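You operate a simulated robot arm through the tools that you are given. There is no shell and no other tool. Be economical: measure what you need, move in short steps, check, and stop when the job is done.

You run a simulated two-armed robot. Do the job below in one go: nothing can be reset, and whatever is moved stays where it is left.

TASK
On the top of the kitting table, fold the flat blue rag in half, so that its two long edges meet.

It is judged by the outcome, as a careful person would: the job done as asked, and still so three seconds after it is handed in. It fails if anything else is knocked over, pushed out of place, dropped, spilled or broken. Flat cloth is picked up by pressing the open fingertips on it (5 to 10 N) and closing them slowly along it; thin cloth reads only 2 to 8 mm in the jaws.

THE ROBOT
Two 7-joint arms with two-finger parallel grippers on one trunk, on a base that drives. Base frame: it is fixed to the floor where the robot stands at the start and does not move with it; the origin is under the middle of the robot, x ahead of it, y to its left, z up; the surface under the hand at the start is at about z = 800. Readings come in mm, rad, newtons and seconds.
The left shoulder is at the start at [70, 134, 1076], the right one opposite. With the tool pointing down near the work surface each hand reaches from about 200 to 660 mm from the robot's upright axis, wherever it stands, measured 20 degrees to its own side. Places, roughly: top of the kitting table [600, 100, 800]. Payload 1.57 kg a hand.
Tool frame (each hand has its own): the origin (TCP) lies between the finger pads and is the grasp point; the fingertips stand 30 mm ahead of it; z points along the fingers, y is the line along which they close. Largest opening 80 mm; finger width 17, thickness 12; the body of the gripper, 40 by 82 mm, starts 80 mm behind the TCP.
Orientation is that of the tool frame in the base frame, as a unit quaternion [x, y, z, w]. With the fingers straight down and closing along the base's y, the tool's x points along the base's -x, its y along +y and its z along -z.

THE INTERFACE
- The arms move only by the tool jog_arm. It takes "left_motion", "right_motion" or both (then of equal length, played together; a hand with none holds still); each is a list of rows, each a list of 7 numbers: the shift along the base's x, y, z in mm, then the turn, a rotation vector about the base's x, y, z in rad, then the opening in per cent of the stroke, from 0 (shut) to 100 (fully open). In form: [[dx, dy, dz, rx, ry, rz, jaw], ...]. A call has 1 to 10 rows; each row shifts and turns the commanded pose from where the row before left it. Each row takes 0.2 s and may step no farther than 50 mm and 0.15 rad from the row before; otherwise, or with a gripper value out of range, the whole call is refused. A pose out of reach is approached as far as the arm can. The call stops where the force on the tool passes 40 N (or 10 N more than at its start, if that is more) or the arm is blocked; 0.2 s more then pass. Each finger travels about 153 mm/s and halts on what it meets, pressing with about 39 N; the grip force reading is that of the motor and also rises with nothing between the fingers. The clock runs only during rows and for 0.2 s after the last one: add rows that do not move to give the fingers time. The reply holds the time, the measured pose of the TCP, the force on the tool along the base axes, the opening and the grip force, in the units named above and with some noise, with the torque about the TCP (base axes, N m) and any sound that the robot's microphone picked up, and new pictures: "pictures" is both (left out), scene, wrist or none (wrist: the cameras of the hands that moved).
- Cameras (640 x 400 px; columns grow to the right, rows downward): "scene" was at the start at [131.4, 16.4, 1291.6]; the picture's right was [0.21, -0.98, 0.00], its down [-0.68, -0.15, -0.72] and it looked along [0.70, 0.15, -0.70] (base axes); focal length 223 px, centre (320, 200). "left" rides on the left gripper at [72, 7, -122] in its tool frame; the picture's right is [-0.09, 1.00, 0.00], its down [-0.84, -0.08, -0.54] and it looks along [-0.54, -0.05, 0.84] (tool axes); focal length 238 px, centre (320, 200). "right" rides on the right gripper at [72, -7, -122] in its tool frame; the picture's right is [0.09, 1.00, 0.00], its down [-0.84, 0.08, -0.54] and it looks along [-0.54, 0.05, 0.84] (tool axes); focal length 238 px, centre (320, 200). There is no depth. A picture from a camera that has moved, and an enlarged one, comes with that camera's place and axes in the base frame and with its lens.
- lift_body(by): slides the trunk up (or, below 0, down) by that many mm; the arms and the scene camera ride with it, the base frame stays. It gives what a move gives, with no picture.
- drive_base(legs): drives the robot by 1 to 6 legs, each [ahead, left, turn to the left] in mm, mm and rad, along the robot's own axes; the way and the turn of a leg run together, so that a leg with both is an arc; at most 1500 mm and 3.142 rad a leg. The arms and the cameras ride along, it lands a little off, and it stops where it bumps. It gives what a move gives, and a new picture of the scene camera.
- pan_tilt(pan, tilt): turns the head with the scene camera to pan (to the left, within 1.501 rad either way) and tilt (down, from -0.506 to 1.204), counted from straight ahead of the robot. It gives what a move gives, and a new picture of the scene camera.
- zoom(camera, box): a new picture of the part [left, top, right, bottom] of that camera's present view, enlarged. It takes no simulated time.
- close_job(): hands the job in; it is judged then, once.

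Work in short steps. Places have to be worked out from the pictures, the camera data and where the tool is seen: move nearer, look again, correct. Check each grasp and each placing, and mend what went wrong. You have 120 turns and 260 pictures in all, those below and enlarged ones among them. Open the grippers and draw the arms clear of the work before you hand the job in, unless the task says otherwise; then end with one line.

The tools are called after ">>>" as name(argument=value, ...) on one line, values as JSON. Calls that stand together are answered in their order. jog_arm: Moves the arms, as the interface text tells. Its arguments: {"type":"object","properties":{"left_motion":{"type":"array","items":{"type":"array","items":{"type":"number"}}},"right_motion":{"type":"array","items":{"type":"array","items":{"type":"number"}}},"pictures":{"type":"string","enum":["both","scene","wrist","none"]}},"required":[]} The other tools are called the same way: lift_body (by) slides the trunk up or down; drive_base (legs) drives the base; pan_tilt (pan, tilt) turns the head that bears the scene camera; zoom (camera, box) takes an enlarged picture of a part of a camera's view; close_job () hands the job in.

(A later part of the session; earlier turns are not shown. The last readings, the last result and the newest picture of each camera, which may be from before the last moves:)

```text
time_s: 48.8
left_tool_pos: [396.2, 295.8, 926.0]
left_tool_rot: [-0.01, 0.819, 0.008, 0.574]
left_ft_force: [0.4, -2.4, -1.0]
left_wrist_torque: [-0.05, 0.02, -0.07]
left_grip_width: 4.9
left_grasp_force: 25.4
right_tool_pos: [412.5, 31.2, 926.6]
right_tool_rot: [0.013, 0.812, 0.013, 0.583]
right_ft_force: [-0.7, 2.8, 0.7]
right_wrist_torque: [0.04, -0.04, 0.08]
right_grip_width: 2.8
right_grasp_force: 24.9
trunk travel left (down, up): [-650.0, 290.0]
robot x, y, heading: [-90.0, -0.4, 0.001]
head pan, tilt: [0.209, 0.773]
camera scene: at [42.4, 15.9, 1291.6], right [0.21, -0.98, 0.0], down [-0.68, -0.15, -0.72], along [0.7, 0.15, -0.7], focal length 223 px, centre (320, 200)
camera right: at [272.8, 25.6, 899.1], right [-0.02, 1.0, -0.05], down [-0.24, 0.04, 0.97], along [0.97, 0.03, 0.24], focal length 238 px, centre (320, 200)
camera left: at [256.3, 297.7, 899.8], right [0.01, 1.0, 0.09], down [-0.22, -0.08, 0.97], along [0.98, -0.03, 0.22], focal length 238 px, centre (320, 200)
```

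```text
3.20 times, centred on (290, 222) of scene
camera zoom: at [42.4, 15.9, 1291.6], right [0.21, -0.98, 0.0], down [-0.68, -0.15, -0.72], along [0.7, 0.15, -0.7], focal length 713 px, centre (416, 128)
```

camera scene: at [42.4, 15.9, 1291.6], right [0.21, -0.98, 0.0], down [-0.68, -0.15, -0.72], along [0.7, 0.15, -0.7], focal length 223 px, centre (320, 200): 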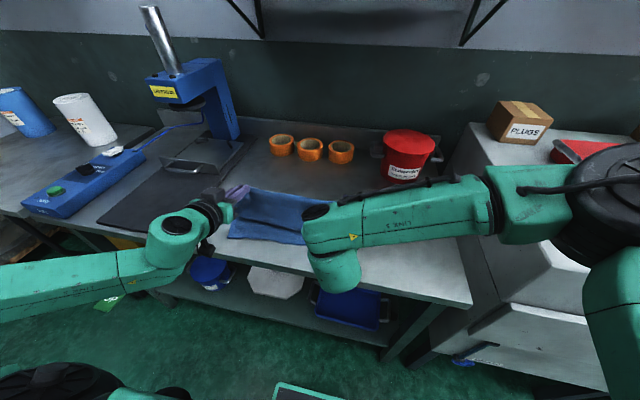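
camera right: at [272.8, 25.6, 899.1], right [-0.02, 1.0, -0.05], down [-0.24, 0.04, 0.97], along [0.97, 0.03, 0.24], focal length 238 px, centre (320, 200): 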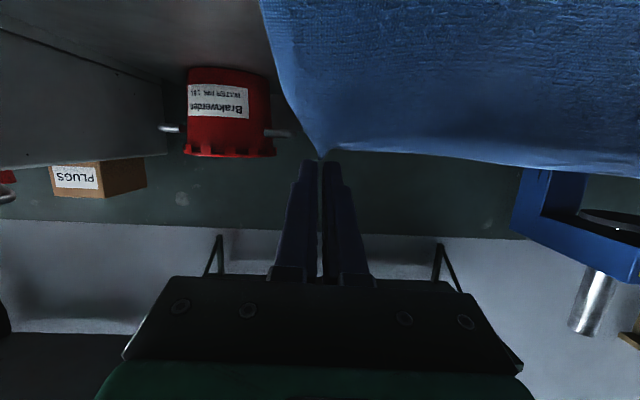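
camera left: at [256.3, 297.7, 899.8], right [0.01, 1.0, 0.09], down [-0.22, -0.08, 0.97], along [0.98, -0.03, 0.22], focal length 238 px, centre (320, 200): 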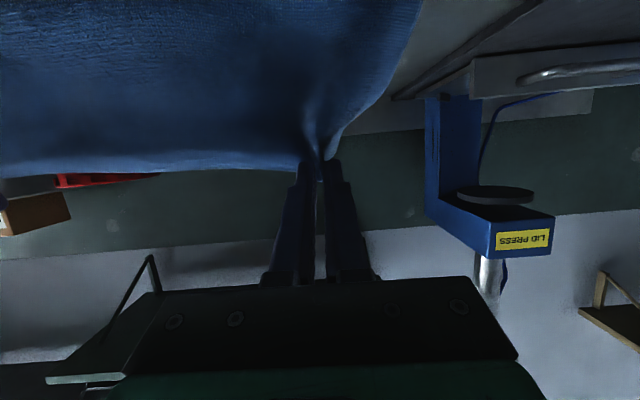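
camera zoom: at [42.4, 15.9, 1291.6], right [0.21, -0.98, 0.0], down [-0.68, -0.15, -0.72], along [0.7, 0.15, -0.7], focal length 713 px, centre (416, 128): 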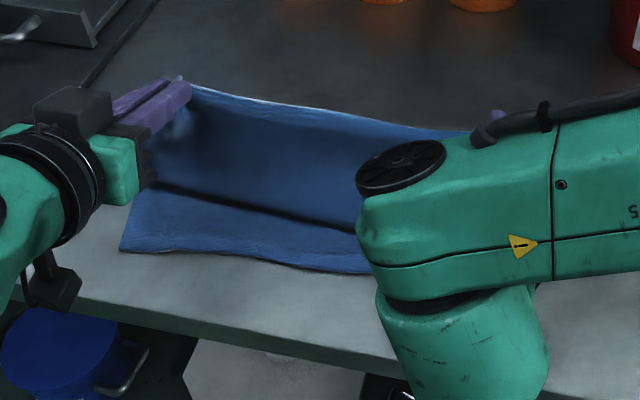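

The edge now stands roughly upright, with the grippers mostly in front of the table edge. I'll keep moving toward the near edge, lowering and tilting a further 0.4 rad.

>>> jog_arm(left_motion=[[-10, 0, -8, 0, -0.08, 0, 0], [-11, 0, -10, 0, -0.08, 0, 0], [-11, 0, -11, 0, -0.08, 0, 0], [-11, 0, -12, 0, -0.08, 0, 0], [-11, 0, -12, 0, -0.08, 0, 0], [0, 0, 0, 0, 0, 0, 0]], right_motion=[[-9, 0, -8, 0, -0.08, 0, 0], [-10, 0, -10, 0, -0.08, 0, 0], [-10, 0, -11, 0, -0.08, 0, 0], [-10, 0, -12, 0, -0.08, 0, 0], [-10, 0, -12, 0, -0.08, 0, 0], [0, 0, 0, 0, 0, 0, 0]])

>>> zoom(camera="scene", box=[190, 160, 390, 285])

```text
time_s: 50.2
left_tool_pos: [342.2, 294.8, 872.8]
left_tool_rot: [-0.011, 0.688, 0.006, 0.725]
left_ft_force: [0.6, -2.1, -1.0]
left_wrist_torque: [-0.03, 0.02, -0.05]
left_grip_width: 4.9
left_grasp_force: 25.7
right_tool_pos: [362.6, 29.2, 872.6]
right_tool_rot: [0.012, 0.681, 0.014, 0.732]
right_ft_force: [-0.1, 3.6, 0.2]
right_wrist_torque: [0.08, 0.0, 0.12]
right_grip_width: 3.1
right_grasp_force: 24.5
trunk travel left (down, up): [-650.0, 290.0]
robot x, y, heading: [-89.8, -0.7, 0.002]
head pan, tilt: [0.209, 0.773]
camera scene: at [42.4, 15.7, 1291.6], right [0.21, -0.98, 0.0], down [-0.68, -0.15, -0.72], along [0.7, 0.15, -0.7], focal length 223 px, centre (320, 200)
camera right: at [244.0, 24.7, 794.5], right [0.0, 1.0, -0.05], down [-0.6, 0.04, 0.8], along [0.8, 0.03, 0.6], focal length 238 px, centre (320, 200)
camera left: at [223.9, 296.7, 793.9], right [-0.03, 1.0, 0.08], down [-0.58, -0.08, 0.81], along [0.81, -0.03, 0.58], focal length 238 px, centre (320, 200)
```

scene: 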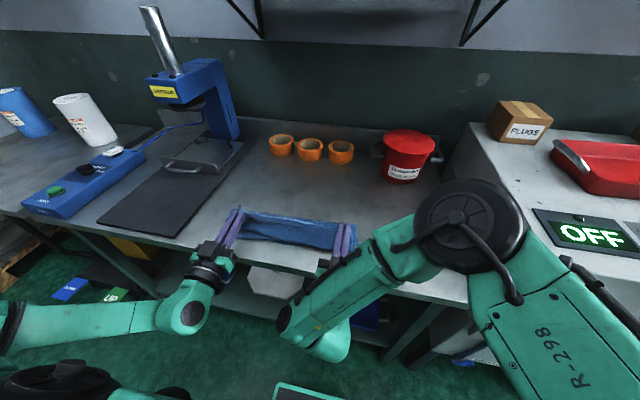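
right: 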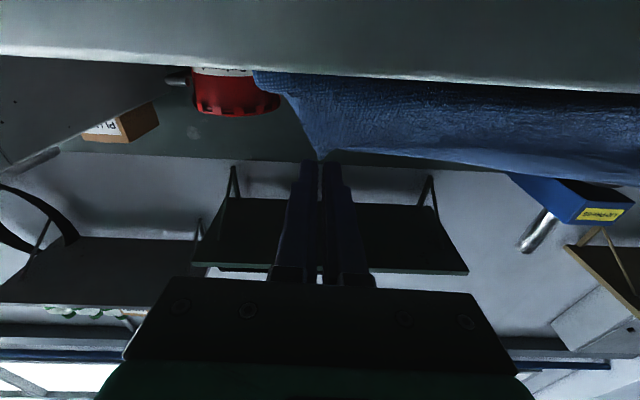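
left: 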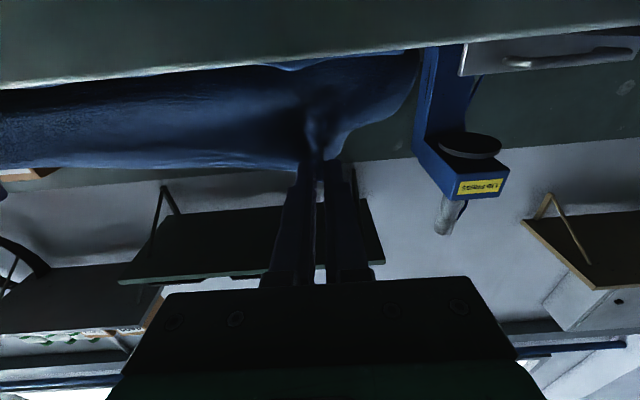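

```text
3.20 times, centred on (290, 222) of scene
camera zoom: at [42.4, 15.7, 1291.6], right [0.21, -0.98, 0.0], down [-0.68, -0.15, -0.72], along [0.7, 0.15, -0.7], focal length 713 px, centre (416, 128)
```

zoom: 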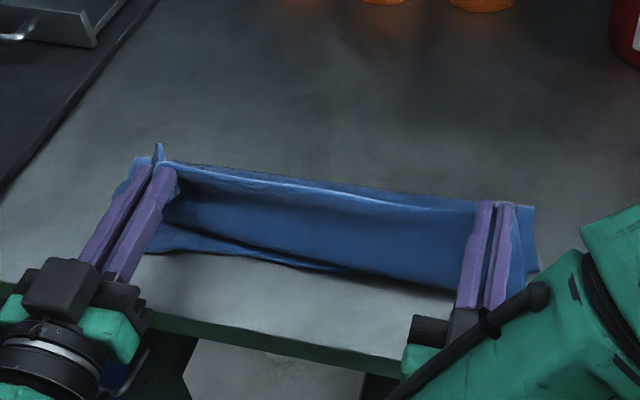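

The fingers are about horizontal and the edge points up. I'll lower toward the near edge with a bit more tilt, and shift 14 mm to -y so the short sides line up too.

>>> jog_arm(left_motion=[[-3, -3, -8, 0, -0.05, 0, 0], [-3, -3, -9, 0, -0.05, 0, 0], [-3, -3, -9, 0, -0.05, 0, 0], [-3, -3, -9, 0, -0.05, 0, 0], [0, -2, -8, 0, 0, 0, 0], [0, 0, 0, 0, 0, 0, 0]], right_motion=[[-3, -3, -8, 0, -0.05, 0, 0], [-3, -3, -9, 0, -0.05, 0, 0], [-2, -3, -9, 0, -0.05, 0, 0], [-2, -3, -9, 0, -0.05, 0, 0], [0, -2, -8, 0, 0, 0, 0], [0, 0, 0, 0, 0, 0, 0]], pictures="scene")

>>> zoom(camera="scene", box=[190, 170, 390, 295])

```text
time_s: 51.6
left_tool_pos: [329.0, 281.2, 831.1]
left_tool_rot: [-0.012, 0.613, 0.005, 0.79]
left_ft_force: [0.4, -6.3, 0.1]
left_wrist_torque: [0.03, 0.02, -0.19]
left_grip_width: 5.3
left_grasp_force: 25.4
right_tool_pos: [382.2, 10.1, 858.7]
right_tool_rot: [0.011, 0.609, 0.014, 0.793]
right_ft_force: [-2.5, 6.4, -0.9]
right_wrist_torque: [0.05, 0.06, 0.2]
right_grip_width: 3.4
right_grasp_force: 24.7
right hand out of reach, approached as far as the arm can: row 3, 4, 5
trunk travel left (down, up): [-650.0, 290.0]
robot x, y, heading: [-91.4, -0.3, -0.002]
head pan, tilt: [0.209, 0.773]
camera scene: at [42.5, 16.2, 1291.6], right [0.21, -0.98, 0.0], down [-0.68, -0.15, -0.72], along [0.7, 0.15, -0.7], focal length 223 px, centre (320, 200)
```

scene: 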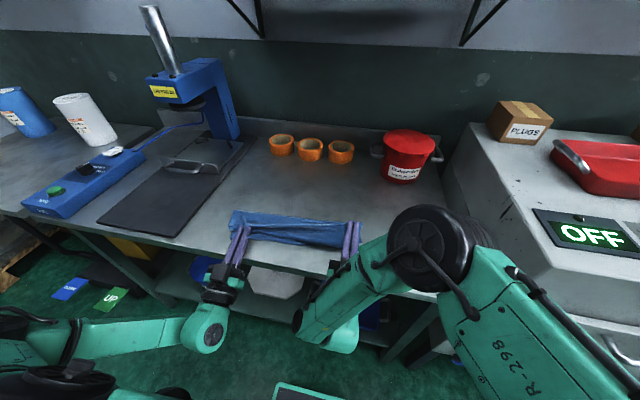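

```text
3.20 times, centred on (290, 232) of scene
camera zoom: at [42.5, 16.2, 1291.6], right [0.21, -0.98, 0.0], down [-0.68, -0.15, -0.72], along [0.7, 0.15, -0.7], focal length 713 px, centre (416, 96)
```

zoom: 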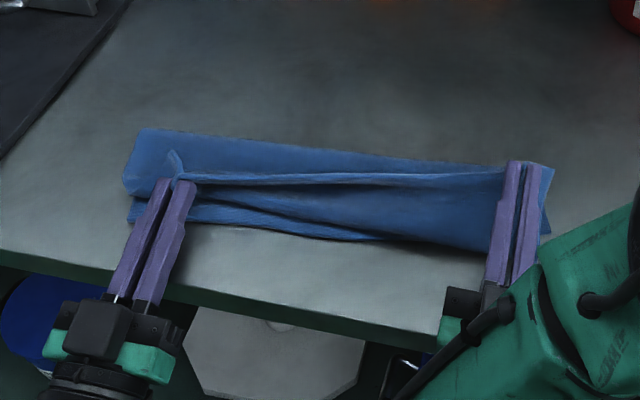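

The left is good, but the right got stuck on reach at 1.83 rad. I'll reduce the right tilt by 0.3 and bring it to its target.

>>> jog_arm(right_motion=[[0, 1, 0, 0, 0.1, 0, 0], [0, 1, 0, 0, 0.1, 0, 0], [-5, 1, -4, 0, 0.1, 0, 0], [-6, 0, -6, 0, 0, 0, 0], [-6, 0, -7, 0, 0, 0, 0], [-6, 0, -7, 0, 0, 0, 0], [-6, 0, -7, 0, 0, 0, 0], [0, 0, 0, 0, 0, 0, 0]], pictures="none")

>>> zoom(camera="scene", box=[190, 170, 390, 295])

```text
time_s: 53.4
left_tool_pos: [330.1, 280.4, 830.4]
left_tool_rot: [-0.012, 0.613, 0.005, 0.79]
left_ft_force: [0.3, -3.5, -0.2]
left_wrist_torque: [-0.01, 0.03, -0.14]
left_grip_width: 4.9
left_grasp_force: 25.4
right_tool_pos: [353.3, 13.9, 827.4]
right_tool_rot: [0.012, 0.717, 0.013, 0.697]
right_ft_force: [0.0, 3.2, 2.3]
right_wrist_torque: [0.08, -0.06, 0.11]
right_grip_width: 3.5
right_grasp_force: 25.1
trunk travel left (down, up): [-650.0, 290.0]
robot x, y, heading: [-93.0, -0.9, -0.002]
head pan, tilt: [0.209, 0.773]
```

```text
3.20 times, centred on (290, 232) of scene
camera zoom: at [42.3, 16.2, 1291.7], right [0.21, -0.98, 0.0], down [-0.68, -0.15, -0.72], along [0.7, 0.15, -0.7], focal length 713 px, centre (416, 96)
```

zoom: 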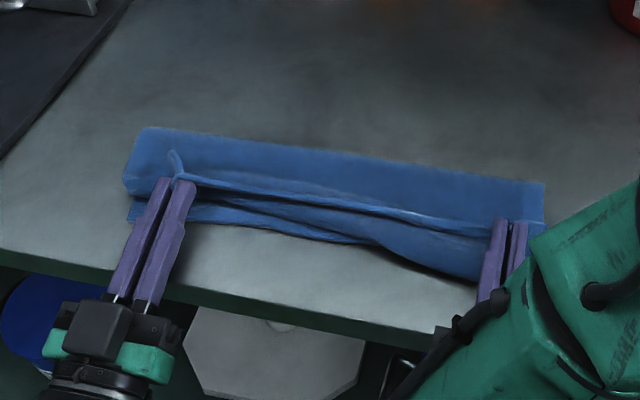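

There is some slack looping below the edge. I'll pull both hands about 20 mm toward the robot to tighten the top layer before releasing.

>>> jog_arm(left_motion=[[-5, 0, 0, 0, 0, 0, 0], [-5, 0, 0, 0, 0, 0, 0], [-5, 0, 0, 0, 0, 0, 0], [-5, 0, 0, 0, 0, 0, 0], [0, 0, 0, 0, 0, 0, 0]], right_motion=[[-5, 0, 1, 0, 0, 0, 0], [-5, 0, 0, 0, 0, 0, 0], [-5, 0, 0, 0, 0, 0, 0], [-5, 0, 0, 0, 0, 0, 0], [0, 0, 0, 0, 0, 0, 0]], pictures="none")

>>> zoom(camera="scene", box=[190, 170, 390, 295])

```text
time_s: 54.6
left_tool_pos: [311.9, 278.8, 831.3]
left_tool_rot: [-0.012, 0.613, 0.005, 0.79]
left_ft_force: [0.6, -2.6, -0.1]
left_wrist_torque: [0.03, -0.02, -0.07]
left_grip_width: 4.9
left_grasp_force: 25.3
right_tool_pos: [331.9, 12.9, 828.4]
right_tool_rot: [0.013, 0.718, 0.014, 0.696]
right_ft_force: [0.3, 3.4, 1.5]
right_wrist_torque: [0.09, -0.05, 0.1]
right_grip_width: 3.2
right_grasp_force: 24.6
trunk travel left (down, up): [-650.0, 290.0]
robot x, y, heading: [-90.1, -1.7, -0.0]
head pan, tilt: [0.209, 0.773]
```

```text
3.20 times, centred on (290, 232) of scene
camera zoom: at [42.5, 16.2, 1291.6], right [0.21, -0.98, 0.0], down [-0.68, -0.15, -0.72], along [0.7, 0.15, -0.7], focal length 713 px, centre (416, 96)
```

zoom: 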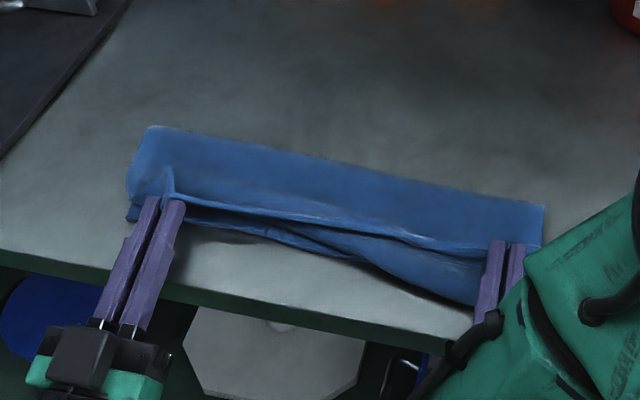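

Pulling seems to drag the whole rag rather than open the loop. I'll look closely at the right side before continuing.

>>> zoom(camera="scene", box=[280, 200, 380, 275])

>>> zoom(camera="scene", box=[220, 200, 320, 275])

```text
5.33 times, centred on (330, 238) of scene
camera zoom: at [42.5, 16.2, 1291.6], right [0.21, -0.98, 0.0], down [-0.68, -0.15, -0.72], along [0.7, 0.15, -0.7], focal length 1188 px, centre (267, 0)
```

zoom: 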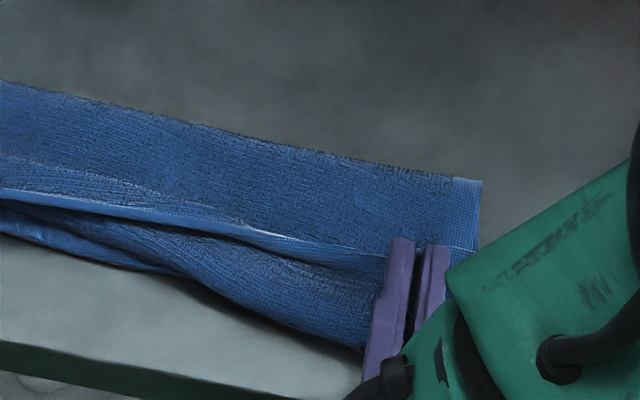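

```text
5.33 times, centred on (270, 238) of scene
camera zoom: at [42.5, 16.2, 1291.6], right [0.21, -0.98, 0.0], down [-0.68, -0.15, -0.72], along [0.7, 0.15, -0.7], focal length 1188 px, centre (587, 0)
```

zoom: 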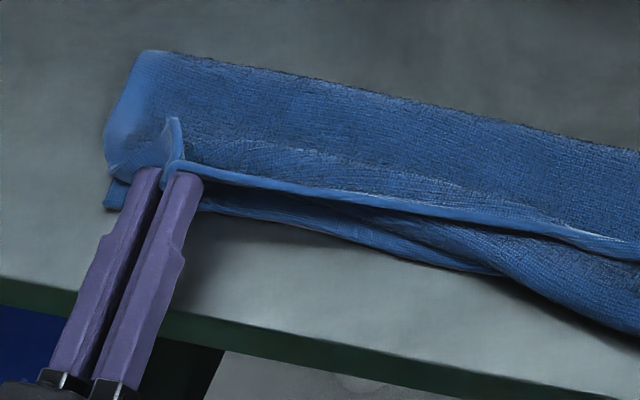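

The right side looks looped. I'll lift the edge back up above the intended fold line to straighten everything, then inspect.

>>> jog_arm(left_motion=[[4, 1, 20, 0, 0.05, 0, 0], [10, 1, 20, 0, 0.05, 0, 0], [14, 0, 16, 0, 0.05, 0, 0], [18, 0, 14, 0, 0.05, 0, 0], [20, 0, 9, 0, 0, 0, 0], [20, 0, 5, 0, 0, 0, 0], [17, 0, 0, 0, 0, 0, 0], [0, 0, 0, 0, 0, 0, 0]], right_motion=[[4, 0, 20, 0, 0, 0, 0], [10, 0, 20, 0, 0, 0, 0], [14, 0, 16, 0, 0, 0, 0], [18, 0, 14, 0, 0, 0, 0], [20, 0, 9, 0, 0, 0, 0], [20, 0, 5, 0, 0, 0, 0], [17, 0, 0, 0, 0, 0, 0], [0, 0, 0, 0, 0, 0, 0]])

>>> zoom(camera="scene", box=[190, 160, 390, 285])

```text
time_s: 56.4
left_tool_pos: [414.4, 283.0, 914.4]
left_tool_rot: [-0.011, 0.689, 0.006, 0.724]
left_ft_force: [0.5, -4.0, -0.6]
left_wrist_torque: [-0.02, 0.05, -0.14]
left_grip_width: 4.9
left_grasp_force: 25.4
right_tool_pos: [434.8, 13.6, 912.2]
right_tool_rot: [0.011, 0.717, 0.014, 0.697]
right_ft_force: [0.5, 3.9, 0.5]
right_wrist_torque: [0.06, 0.0, 0.13]
right_grip_width: 3.5
right_grasp_force: 24.2
trunk travel left (down, up): [-650.0, 290.0]
robot x, y, heading: [-86.8, 3.4, 0.002]
head pan, tilt: [0.209, 0.773]
camera scene: at [41.9, 16.2, 1291.7], right [0.21, -0.98, 0.0], down [-0.68, -0.15, -0.72], along [0.7, 0.15, -0.7], focal length 223 px, centre (320, 200)
camera right: at [309.7, 8.2, 845.6], right [0.0, 1.0, -0.06], down [-0.52, 0.05, 0.85], along [0.86, 0.03, 0.52], focal length 238 px, centre (320, 200)
camera left: at [295.5, 286.5, 836.3], right [-0.03, 1.0, 0.08], down [-0.58, -0.08, 0.81], along [0.81, -0.03, 0.58], focal length 238 px, centre (320, 200)
```

scene: 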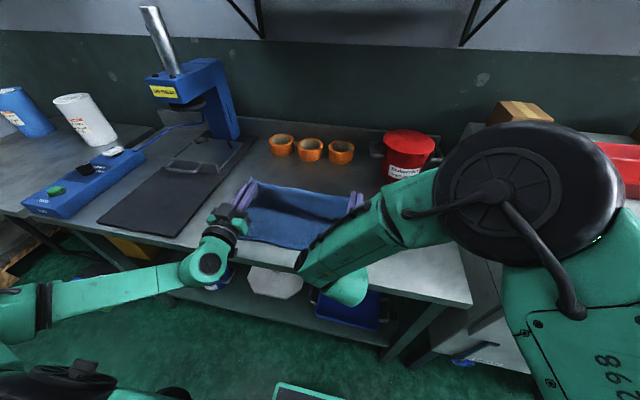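
right: 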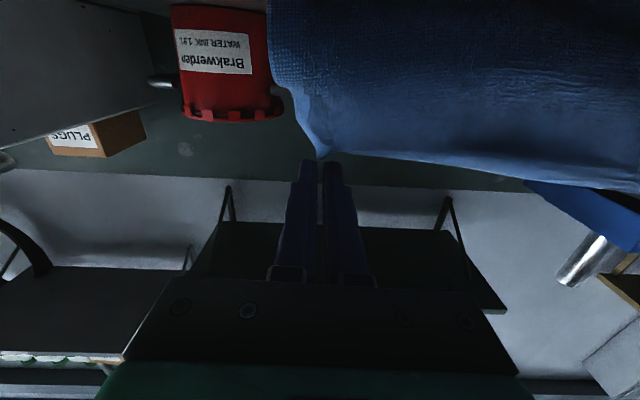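
left: 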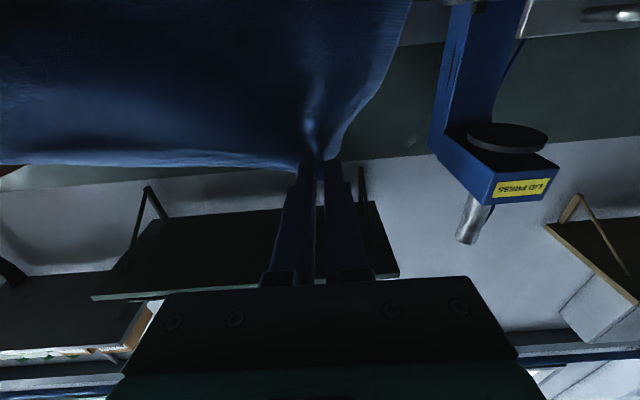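

```text
3.20 times, centred on (290, 222) of scene
camera zoom: at [41.9, 16.2, 1291.7], right [0.21, -0.98, 0.0], down [-0.68, -0.15, -0.72], along [0.7, 0.15, -0.7], focal length 713 px, centre (416, 128)
```

zoom: 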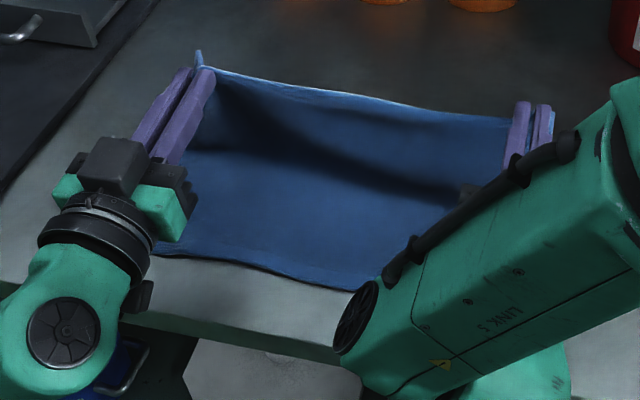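

The rag straightens nicely, and its near edge now lies at x≈345, nearly parallel to y. I'll equalise the hands above the fold line (tips at x≈462), then drive back 40 mm for more wrist room.

>>> jog_arm(left_motion=[[9, 0, 0, 0, 0, 0, 0], [9, 0, -2, 0, 0, 0, 0], [0, 0, 0, 0, 0, 0, 0]], right_motion=[[-2, 0, 0, 0, 0, 0, 0], [-1, 0, 0, 0, 0, 0, 0], [0, 0, 0, 0, 0, 0, 0]], pictures="none")

>>> drive_base(legs=[[-40, 0, 0]])

>>> zoom(camera="scene", box=[190, 150, 390, 275])

```text
time_s: 57.2
left_tool_pos: [431.8, 282.9, 911.6]
left_tool_rot: [-0.011, 0.689, 0.006, 0.725]
left_ft_force: [-1.3, -4.2, -1.3]
left_wrist_torque: [-0.04, 0.01, -0.13]
left_grip_width: 5.0
left_grasp_force: 24.8
right_tool_pos: [432.0, 13.3, 913.5]
right_tool_rot: [0.013, 0.717, 0.014, 0.697]
right_ft_force: [0.0, 3.1, 0.0]
right_wrist_torque: [0.06, 0.0, 0.1]
right_grip_width: 3.3
right_grasp_force: 24.9
trunk travel left (down, up): [-650.0, 290.0]
robot x, y, heading: [-88.5, -1.9, 0.007]
head pan, tilt: [0.209, 0.773]
```

```text
time_s: 58.1
left_tool_pos: [392.3, 283.4, 910.8]
left_tool_rot: [-0.011, 0.689, 0.006, 0.725]
left_ft_force: [0.2, -4.1, 0.5]
left_wrist_torque: [-0.02, 0.0, -0.13]
left_grip_width: 4.9
left_grasp_force: 25.2
right_tool_pos: [392.5, 13.1, 912.5]
right_tool_rot: [0.011, 0.717, 0.014, 0.696]
right_ft_force: [-0.2, 3.3, -0.3]
right_wrist_torque: [0.07, -0.01, 0.1]
right_grip_width: 3.1
right_grasp_force: 24.1
trunk travel left (down, up): [-650.0, 290.0]
robot x, y, heading: [-127.8, -2.5, 0.0]
head pan, tilt: [0.209, 0.773]
camera scene: at [3.6, 16.3, 1291.4], right [0.21, -0.98, 0.0], down [-0.68, -0.15, -0.72], along [0.7, 0.15, -0.7], focal length 223 px, centre (320, 200)
```

scene: 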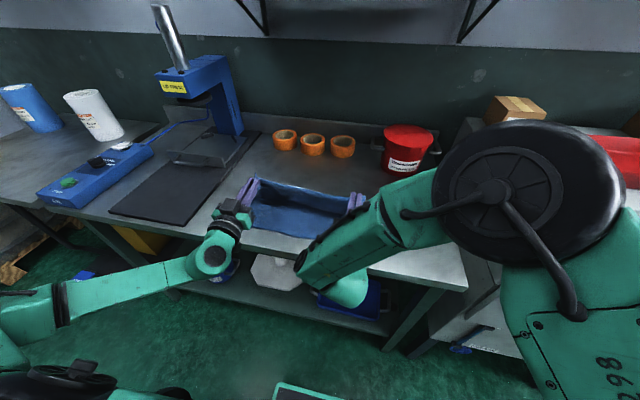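

```text
3.20 times, centred on (290, 212) of scene
camera zoom: at [3.6, 16.3, 1291.4], right [0.21, -0.98, 0.0], down [-0.68, -0.15, -0.72], along [0.7, 0.15, -0.7], focal length 713 px, centre (416, 160)
```

zoom: 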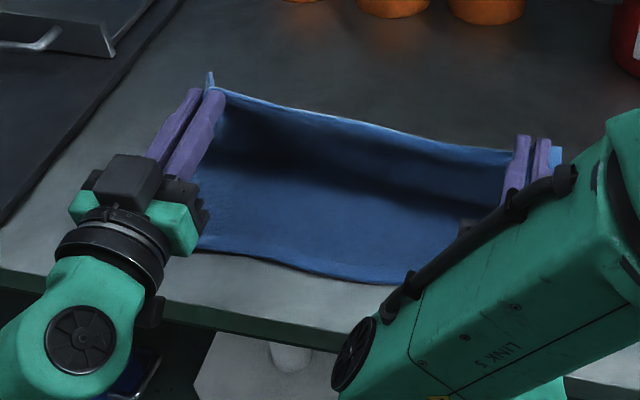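

The near edge is at x≈346 along its length. I'll run the taut arc down to it with both hands equal, adding a little tilt.

>>> jog_arm(left_motion=[[-12, 0, -4, 0, -0.03, 0, 0], [-12, 0, -8, 0, -0.03, 0, 0], [-12, 0, -12, 0, -0.03, 0, 0], [-12, 0, -14, 0, -0.03, 0, 0], [-10, 0, -15, 0, -0.03, 0, 0], [-9, 0, -15, 0, 0, 0, 0], [-5, 0, -10, 0, 0, 0, 0], [0, 0, 0, 0, 0, 0, 0]], right_motion=[[-12, 0, -4, 0, -0.05, 0, 0], [-12, 0, -8, 0, -0.05, 0, 0], [-12, 0, -12, 0, -0.05, 0, 0], [-12, 0, -14, 0, -0.05, 0, 0], [-10, 0, -15, 0, -0.03, 0, 0], [-9, 0, -15, 0, 0, 0, 0], [-5, 0, -10, 0, 0, 0, 0], [0, 0, 0, 0, 0, 0, 0]], pictures="scene")

>>> zoom(camera="scene", box=[200, 170, 380, 280])

```text
time_s: 59.9
left_tool_pos: [317.9, 283.7, 833.1]
left_tool_rot: [-0.011, 0.633, 0.004, 0.774]
left_ft_force: [0.5, -3.3, 0.0]
left_wrist_torque: [-0.02, 0.02, -0.13]
left_grip_width: 5.2
left_grasp_force: 25.0
right_tool_pos: [326.1, 11.2, 835.9]
right_tool_rot: [0.01, 0.634, 0.015, 0.773]
right_ft_force: [-0.5, 3.6, 0.8]
right_wrist_torque: [0.05, -0.01, 0.11]
right_grip_width: 3.4
right_grasp_force: 23.8
right hand out of reach, approached as far as the arm can: row 7
trunk travel left (down, up): [-650.0, 290.0]
robot x, y, heading: [-128.8, 1.1, 0.001]
head pan, tilt: [0.209, 0.773]
camera scene: at [2.1, 16.1, 1291.6], right [0.21, -0.98, 0.0], down [-0.68, -0.15, -0.72], along [0.7, 0.15, -0.7], focal length 223 px, centre (320, 200)
```

scene: 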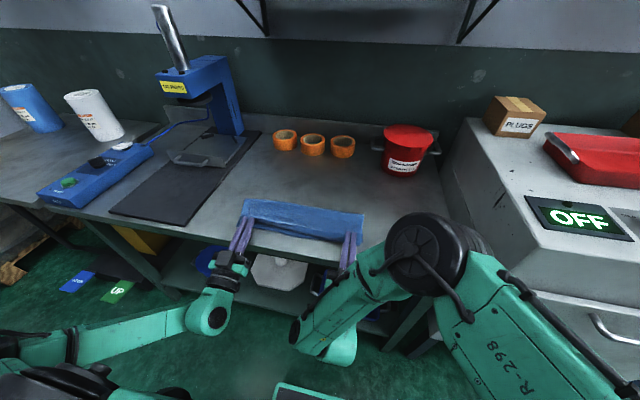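

```text
3.56 times, centred on (290, 225) of scene
camera zoom: at [2.1, 16.1, 1291.6], right [0.21, -0.98, 0.0], down [-0.68, -0.15, -0.72], along [0.7, 0.15, -0.7], focal length 792 px, centre (427, 111)
```

zoom: 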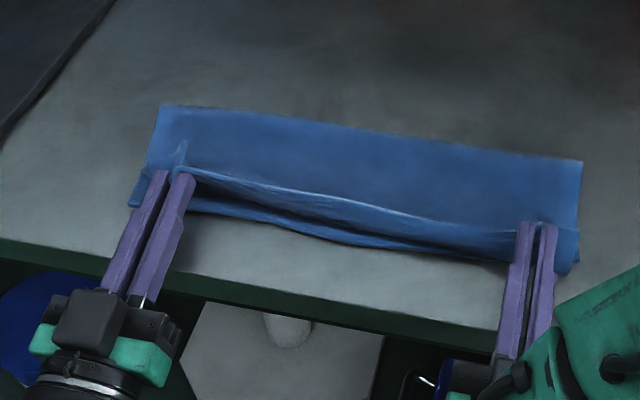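

Much better: the edges run parallel, with the top edge about 8–14 mm behind the near edge and still standing up in the jaws. I'll lower both closer and bring the right a little nearer with less tilt.

>>> jog_arm(left_motion=[[-1, 0, -3, 0, 0, 0, 0], [-1, 0, -3, 0, 0, 0, 0], [-1, 0, -3, 0, 0, 0, 0], [0, 0, 0, 0, 0, 0, 0]], right_motion=[[-3, 0, -4, 0, 0.05, 0, 0], [-3, 0, -4, 0, 0.05, 0, 0], [-3, 0, -4, 0, 0.03, 0, 0], [0, 0, 0, 0, 0, 0, 0]], pictures="none")

>>> zoom(camera="scene", box=[200, 170, 380, 280])

```text
time_s: 60.9
left_tool_pos: [314.7, 283.0, 824.4]
left_tool_rot: [-0.012, 0.632, 0.006, 0.774]
left_ft_force: [-0.1, -3.9, 0.5]
left_wrist_torque: [-0.01, -0.02, -0.17]
left_grip_width: 5.0
left_grasp_force: 25.4
right_tool_pos: [316.6, 12.4, 825.5]
right_tool_rot: [0.012, 0.682, 0.014, 0.732]
right_ft_force: [0.5, 4.4, 0.8]
right_wrist_torque: [0.04, -0.04, 0.1]
right_grip_width: 3.4
right_grasp_force: 24.7
trunk travel left (down, up): [-650.0, 290.0]
robot x, y, heading: [-125.4, -3.8, -0.001]
head pan, tilt: [0.209, 0.773]
```

```text
3.56 times, centred on (290, 225) of scene
camera zoom: at [2.1, 16.1, 1291.6], right [0.21, -0.98, 0.0], down [-0.68, -0.15, -0.72], along [0.7, 0.15, -0.7], focal length 792 px, centre (427, 111)
```

zoom: 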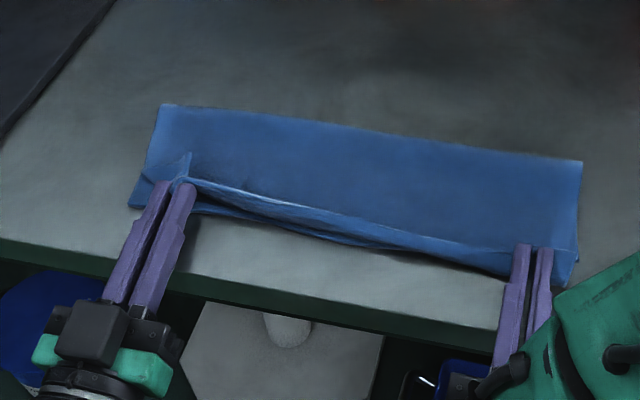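

The edges now nearly coincide. I'll open slightly and withdraw straight toward the robot.

>>> jog_arm(left_motion=[[0, 0, 0, 0, 0, 0, 8], [0, 0, 0, 0, 0, 0, 20], [0, 0, 0, 0, 0, 0, 20], [-5, 0, 0, 0, 0, 0, 20], [-10, 0, 0, 0, 0, 0, 20], [-15, 0, 0, 0, 0, 0, 20], [-20, 0, 0, 0, 0, 0, 20], [-20, 0, 10, 0, 0, 0, 20], [0, 0, 0, 0, 0, 0, 20]], right_motion=[[0, 0, 0, 0, 0, 0, 8], [0, 0, 0, 0, 0, 0, 20], [0, 0, 0, 0, 0, 0, 20], [-5, 0, 0, 0, 0, 0, 20], [-10, 0, 0, 0, 0, 0, 20], [-15, 0, 0, 0, 0, 0, 20], [-20, 0, 0, 0, 0, 0, 20], [-20, 0, 10, 0, 0, 0, 20], [0, 0, 0, 0, 0, 0, 20]], pictures="none")

>>> zoom(camera="scene", box=[200, 170, 380, 280])

```text
time_s: 62.9
left_tool_pos: [244.8, 284.4, 836.3]
left_tool_rot: [-0.011, 0.632, 0.005, 0.775]
left_ft_force: [0.4, 0.0, 0.3]
left_wrist_torque: [-0.02, 0.02, -0.01]
left_grip_width: 16.0
left_grasp_force: 0.0
right_tool_pos: [294.1, 12.6, 833.0]
right_tool_rot: [0.011, 0.683, 0.015, 0.731]
right_ft_force: [-1.3, -0.3, 0.6]
right_wrist_torque: [-0.05, 0.02, 0.0]
right_grip_width: 15.9
right_grasp_force: 0.0
right hand out of reach, approached as far as the arm can: row 6, 7, 8
trunk travel left (down, up): [-650.0, 290.0]
robot x, y, heading: [-130.8, -1.5, 0.003]
head pan, tilt: [0.209, 0.773]
```

```text
3.56 times, centred on (290, 225) of scene
camera zoom: at [2.6, 16.2, 1291.6], right [0.21, -0.98, 0.0], down [-0.68, -0.15, -0.72], along [0.7, 0.15, -0.7], focal length 792 px, centre (427, 111)
```

zoom: 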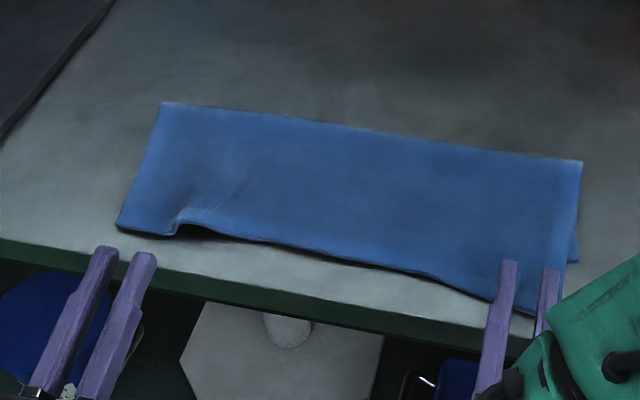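

Excellent, the hem unrolled toward the robot. I'll drive back to clear the hands, then inspect.

>>> drive_base(legs=[[-120, 0, 0]])

>>> zoom(camera="scene", box=[220, 150, 380, 250])

```text
time_s: 64.1
left_tool_pos: [124.4, 283.2, 836.0]
left_tool_rot: [-0.011, 0.633, 0.005, 0.774]
left_ft_force: [-0.1, -0.5, 0.2]
left_wrist_torque: [0.0, 0.0, -0.01]
left_grip_width: 15.9
left_grasp_force: 0.1
right_tool_pos: [174.1, 13.4, 834.9]
right_tool_rot: [0.011, 0.682, 0.015, 0.731]
right_ft_force: [-0.5, -0.1, -0.9]
right_wrist_torque: [-0.03, 0.0, 0.01]
right_grip_width: 16.0
right_grasp_force: 0.0
trunk travel left (down, up): [-650.0, 290.0]
robot x, y, heading: [-249.3, -3.1, 0.006]
head pan, tilt: [0.209, 0.773]
camera scene: at [-117.3, 16.0, 1291.6], right [0.21, -0.98, 0.0], down [-0.68, -0.15, -0.72], along [0.7, 0.15, -0.7], focal length 223 px, centre (320, 200)
```

scene: 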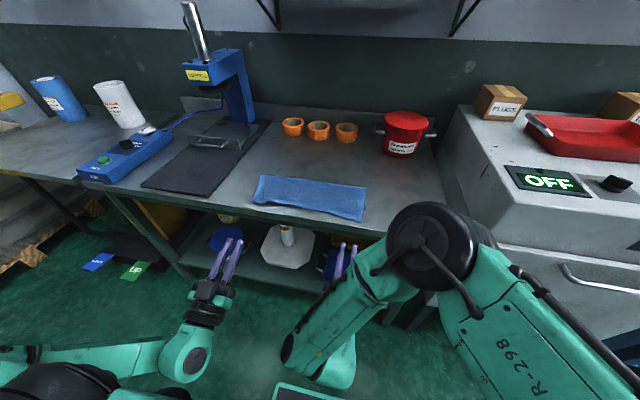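

```text
4.00 times, centred on (300, 200) of scene
camera zoom: at [-117.3, 16.0, 1291.6], right [0.21, -0.98, 0.0], down [-0.68, -0.15, -0.72], along [0.7, 0.15, -0.7], focal length 891 px, centre (400, 200)
```

zoom: 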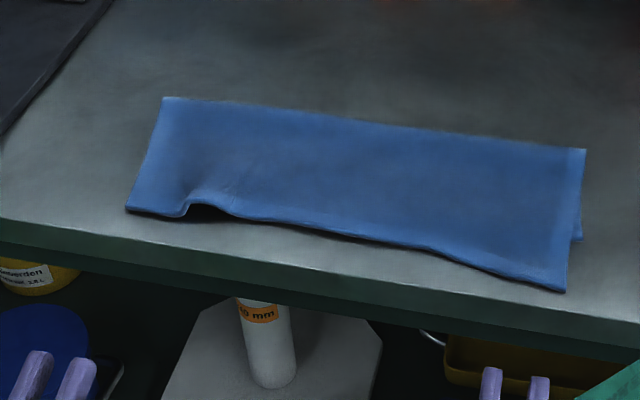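

The top layer overshoots the lower edge: upper edge at x≈318 (left) and 306 (right), lower edge at ≈350–360. The fold must shift. I'll bring the tools back to vertical, regrasp the top edge from above and re-lay it with the fold about 15–20 mm farther away.

>>> jog_arm(left_motion=[[0, 0, 15, 0, 0.14, 0, 40], [0, 0, 15, 0, 0.14, 0, 40], [0, 0, 15, 0, 0.14, 0, 40], [0, 0, 15, 0, 0.14, 0, 40], [0, 0, 15, 0, 0.14, 0, 40], [0, 0, 10, 0, 0.14, 0, 40], [0, 0, 10, 0, 0.14, 0, 40], [0, 0, 0, 0, 0.14, 0, 40], [0, 0, 0, 0, 0.14, 0, 40], [0, 0, 0, 0, 0.14, 0, 40]], right_motion=[[0, 0, 15, 0, 0.14, 0, 40], [0, 0, 15, 0, 0.14, 0, 40], [0, 0, 15, 0, 0.14, 0, 40], [0, 0, 15, 0, 0.14, 0, 40], [0, 0, 15, 0, 0.14, 0, 40], [0, 0, 10, 0, 0.14, 0, 40], [0, 0, 10, 0, 0.14, 0, 40], [0, 0, 0, 0, 0.14, 0, 40], [0, 0, 0, 0, 0.14, 0, 40], [0, 0, 0, 0, 0.14, 0, 40]], pictures="none")

>>> zoom(camera="scene", box=[300, 160, 380, 230])

```text
time_s: 66.3
left_tool_pos: [162.9, 318.3, 898.8]
left_tool_rot: [-0.007, 0.957, 0.013, 0.291]
left_ft_force: [-0.1, 0.1, -0.2]
left_wrist_torque: [-0.03, 0.03, -0.03]
left_grip_width: 32.0
left_grasp_force: 0.0
left hand out of reach, approached as far as the arm can: row 4, 5, 7, 8, 9, 10
right_tool_pos: [173.8, 15.0, 930.5]
right_tool_rot: [0.017, 0.993, 0.005, 0.118]
right_ft_force: [-0.4, -0.4, -0.1]
right_wrist_torque: [0.02, 0.02, -0.01]
right_grip_width: 32.0
right_grasp_force: 0.0
trunk travel left (down, up): [-650.0, 290.0]
robot x, y, heading: [-251.7, -1.6, 0.006]
head pan, tilt: [0.209, 0.773]
```

```text
5.71 times, centred on (340, 195) of scene
camera zoom: at [-116.4, 15.9, 1291.5], right [0.21, -0.98, 0.0], down [-0.68, -0.15, -0.72], along [0.7, 0.15, -0.7], focal length 1273 px, centre (206, 229)
```

zoom: 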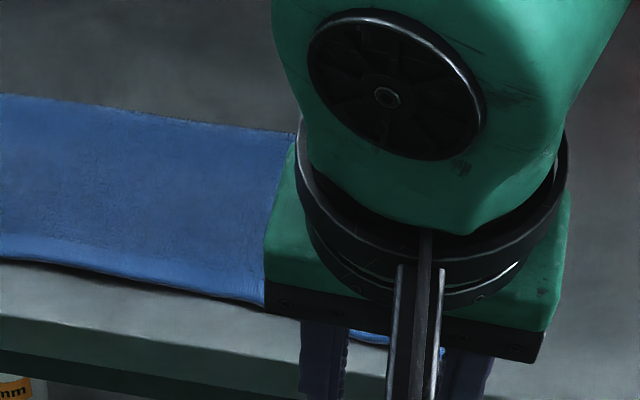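

I'll finish squaring the tools while extending a little.

>>> jog_arm(left_motion=[[15, -6, 10, 0, 0.1, 0, 40], [15, -6, 10, 0, 0.1, 0, 40], [15, -6, 10, 0, 0.1, 0, 40], [15, -6, 5, 0, 0.1, 0, 40], [15, -5, 5, 0, 0.1, 0, 40], [10, -5, 0, 0, 0.09, 0, 40], [0, 0, 0, 0, 0, 0, 40]], right_motion=[[12, 0, 2, 0, 0.08, 0, 40], [12, 0, 2, 0, 0.08, 0, 40], [12, 0, 2, 0, 0.076, 0, 40], [12, 0, 0, 0, 0, 0, 40], [12, 0, 0, 0, 0, 0, 40], [12, 0, 0, 0, 0, 0, 40], [0, 0, 0, 0, 0, 0, 40]], pictures="none")

>>> drive_base(legs=[[200, 0, 0]])

```text
time_s: 67.9
left_tool_pos: [246.2, 291.7, 938.2]
left_tool_rot: [-0.005, 0.999, 0.022, 0.033]
left_ft_force: [-0.2, 0.3, -0.4]
left_wrist_torque: [0.0, 0.01, 0.0]
left_grip_width: 31.9
left_grasp_force: 0.0
left hand out of reach, approached as far as the arm can: row 1
right_tool_pos: [246.6, 13.1, 936.5]
right_tool_rot: [0.018, 1.0, 0.003, 0.002]
right_ft_force: [-0.3, 0.1, 0.8]
right_wrist_torque: [0.03, 0.0, 0.01]
right_grip_width: 32.0
right_grasp_force: 0.1
trunk travel left (down, up): [-650.0, 290.0]
robot x, y, heading: [-248.4, -0.2, 0.005]
head pan, tilt: [0.209, 0.773]
```

```text
time_s: 69.5
left_tool_pos: [444.9, 291.9, 938.3]
left_tool_rot: [-0.005, 0.999, 0.022, 0.032]
left_ft_force: [-0.3, 0.0, -0.4]
left_wrist_torque: [0.03, -0.02, 0.02]
left_grip_width: 31.9
left_grasp_force: 0.1
right_tool_pos: [445.0, 12.1, 936.5]
right_tool_rot: [0.019, 1.0, 0.002, 0.002]
right_ft_force: [-0.9, -0.5, -0.8]
right_wrist_torque: [0.03, -0.03, 0.0]
right_grip_width: 32.1
right_grasp_force: 0.0
trunk travel left (down, up): [-650.0, 290.0]
robot x, y, heading: [-52.5, -0.1, 0.001]
head pan, tilt: [0.209, 0.773]
camera scene: at [81.8, 15.9, 1291.7], right [0.21, -0.98, 0.0], down [-0.68, -0.15, -0.72], along [0.7, 0.15, -0.7], focal length 223 px, centre (320, 200)
```

scene: 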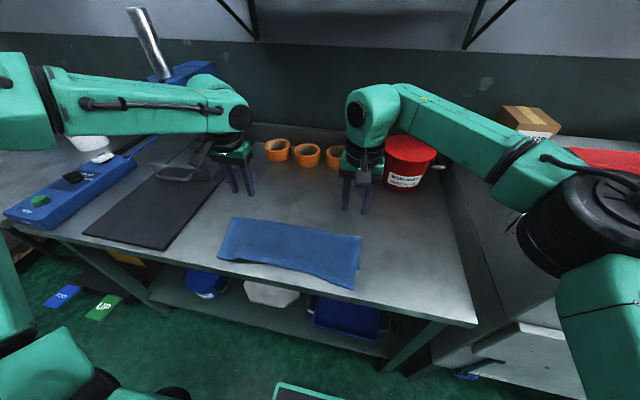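

The view is clear now, so I'll measure the folded rag closely.

>>> zoom(camera="scene", box=[300, 210, 380, 300])

>>> zoom(camera="scene", box=[200, 195, 380, 305])

>>> zoom(camera="right", box=[0, 0, 640, 400])

>>> zoom(camera="left", box=[0, 0, 640, 400])

```text
4.44 times, centred on (340, 255) of scene
camera zoom: at [81.8, 15.9, 1291.7], right [0.21, -0.98, 0.0], down [-0.68, -0.15, -0.72], along [0.7, 0.15, -0.7], focal length 990 px, centre (231, -44)
```

zoom: 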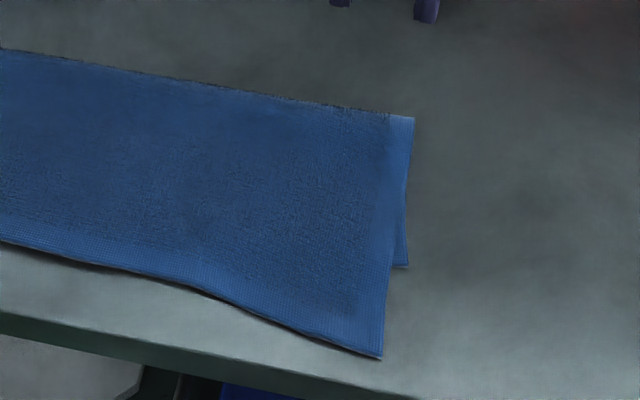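

```text
3.56 times, centred on (290, 250) of scene
camera zoom: at [81.8, 15.9, 1291.7], right [0.21, -0.98, 0.0], down [-0.68, -0.15, -0.72], along [0.7, 0.15, -0.7], focal length 792 px, centre (427, 22)
```

zoom: 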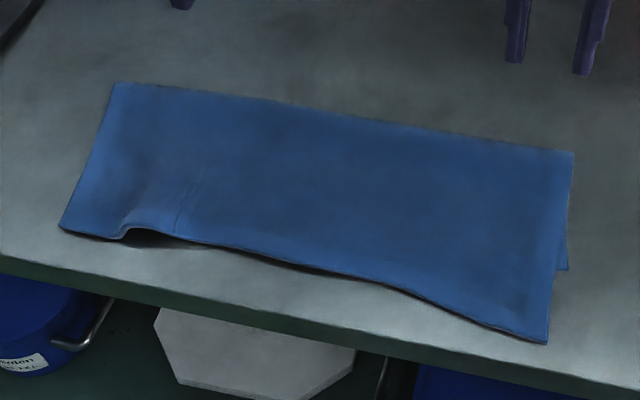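

```text
1.00 times, centred on (320, 200) of right (not enlarged: the box is as wide or as high as the picture)
camera zoom: at [371.7, 7.1, 1059.8], right [-0.05, 1.0, 0.0], down [0.84, 0.04, 0.55], along [0.54, 0.03, -0.84], focal length 238 px, centre (320, 200)
```

zoom: 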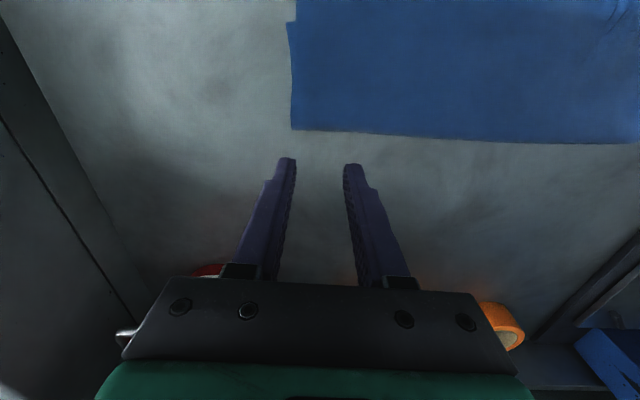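

```text
1.00 times, centred on (320, 200) of left (not enlarged: the box is as wide or as high as the picture)
camera zoom: at [365.9, 291.2, 1054.8], right [0.08, 1.0, 0.05], down [0.8, -0.1, 0.59], along [0.59, -0.01, -0.8], focal length 238 px, centre (320, 200)
```

zoom: 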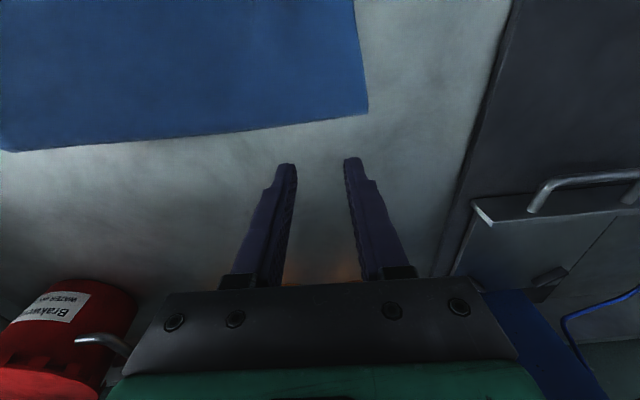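

The upper edge runs from (317,328) to (306,-13). The lower near edge runs from about (343,325) to (360,-21), and the fold is at x≈448–456. At the near edge the top layer lies alone on the table, so it's easy to pinch. I'll move above the left (335,279) and right (321,22) grasp points.

>>> jog_arm(left_motion=[[-20, -3, -10, 0, 0.03, 0, 50], [-20, -3, -12, 0, 0.035, 0, 50], [-20, -3, -14, 0, 0, 0, 50], [-20, -2, -14, 0, 0, 0, 50], [-20, -2, -14, 0, 0, 0, 50], [-10, 0, -14, 0, 0, 0, 50], [0, 0, 0, 0, 0, 0, 50]], right_motion=[[-21, 2, -10, 0, 0, 0, 50], [-21, 2, -12, 0, 0, 0, 50], [-21, 2, -14, 0, 0, 0, 50], [-21, 2, -14, 0, 0, 0, 50], [-20, 2, -14, 0, 0, 0, 50], [-20, 0, -12, 0, 0, 0, 50], [0, 0, 0, 0, 0, 0, 50]], pictures="wrist")

```text
time_s: 71.1
left_tool_pos: [337.6, 277.3, 860.4]
left_tool_rot: [-0.004, 1.0, 0.023, 0.001]
left_ft_force: [-1.5, 0.2, -0.8]
left_wrist_torque: [0.0, -0.04, -0.01]
left_grip_width: 40.0
left_grasp_force: 0.0
right_tool_pos: [322.7, 20.7, 859.4]
right_tool_rot: [0.019, 1.0, 0.002, 0.001]
right_ft_force: [0.3, 0.0, 0.0]
right_wrist_torque: [0.0, 0.01, 0.02]
right_grip_width: 39.9
right_grasp_force: 0.1
trunk travel left (down, up): [-650.0, 290.0]
robot x, y, heading: [-46.0, -1.0, 0.001]
head pan, tilt: [0.209, 0.773]
camera right: at [248.8, 15.4, 983.3], right [-0.05, 1.0, 0.0], down [0.84, 0.04, 0.54], along [0.54, 0.03, -0.84], focal length 238 px, centre (320, 200)
camera left: at [265.5, 278.1, 981.9], right [0.09, 1.0, 0.04], down [0.84, -0.1, 0.54], along [0.54, -0.01, -0.84], focal length 238 px, centre (320, 200)
```

right: 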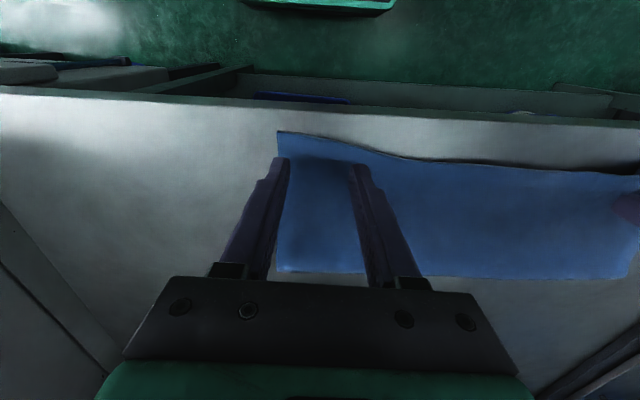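
left: 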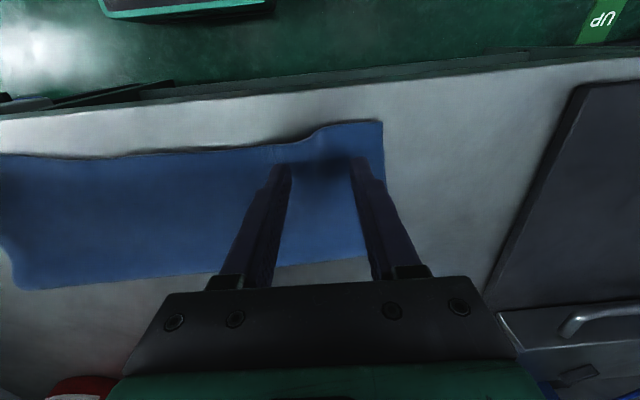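

The positions look right, with a single layer under both hands. I'll descend to contact.

>>> jog_arm(left_motion=[[-5, 0, -10, -0.045, 0, 0, 50], [0, 0, -10, 0, 0, 0, 50], [0, 0, -4, 0, 0, 0, 50], [0, 0, -2.5, 0, 0, 0, 50], [0, 0, 0, 0, 0, 0, 50]], right_motion=[[-2, 0, -10, 0, 0, 0, 50], [0, 0, -10, 0, 0, 0, 50], [0, 0, -4, 0, 0, 0, 50], [0, 0, -2, 0, 0, 0, 50], [0, 0, 0, 0, 0, 0, 50]], pictures="none")

```text
time_s: 72.3
left_tool_pos: [331.2, 277.9, 834.0]
left_tool_rot: [-0.002, 1.0, 0.0, 0.001]
left_ft_force: [1.3, 0.6, 7.7]
left_wrist_torque: [0.17, -0.1, -0.04]
left_grip_width: 40.2
left_grasp_force: 0.5
right_tool_pos: [318.8, 21.9, 833.9]
right_tool_rot: [0.019, 1.0, 0.003, 0.002]
right_ft_force: [0.9, 0.2, 1.6]
right_wrist_torque: [0.01, -0.08, -0.05]
right_grip_width: 39.9
right_grasp_force: 0.0
trunk travel left (down, up): [-650.0, 290.0]
robot x, y, heading: [-47.3, -2.4, 0.001]
head pan, tilt: [0.209, 0.773]
```

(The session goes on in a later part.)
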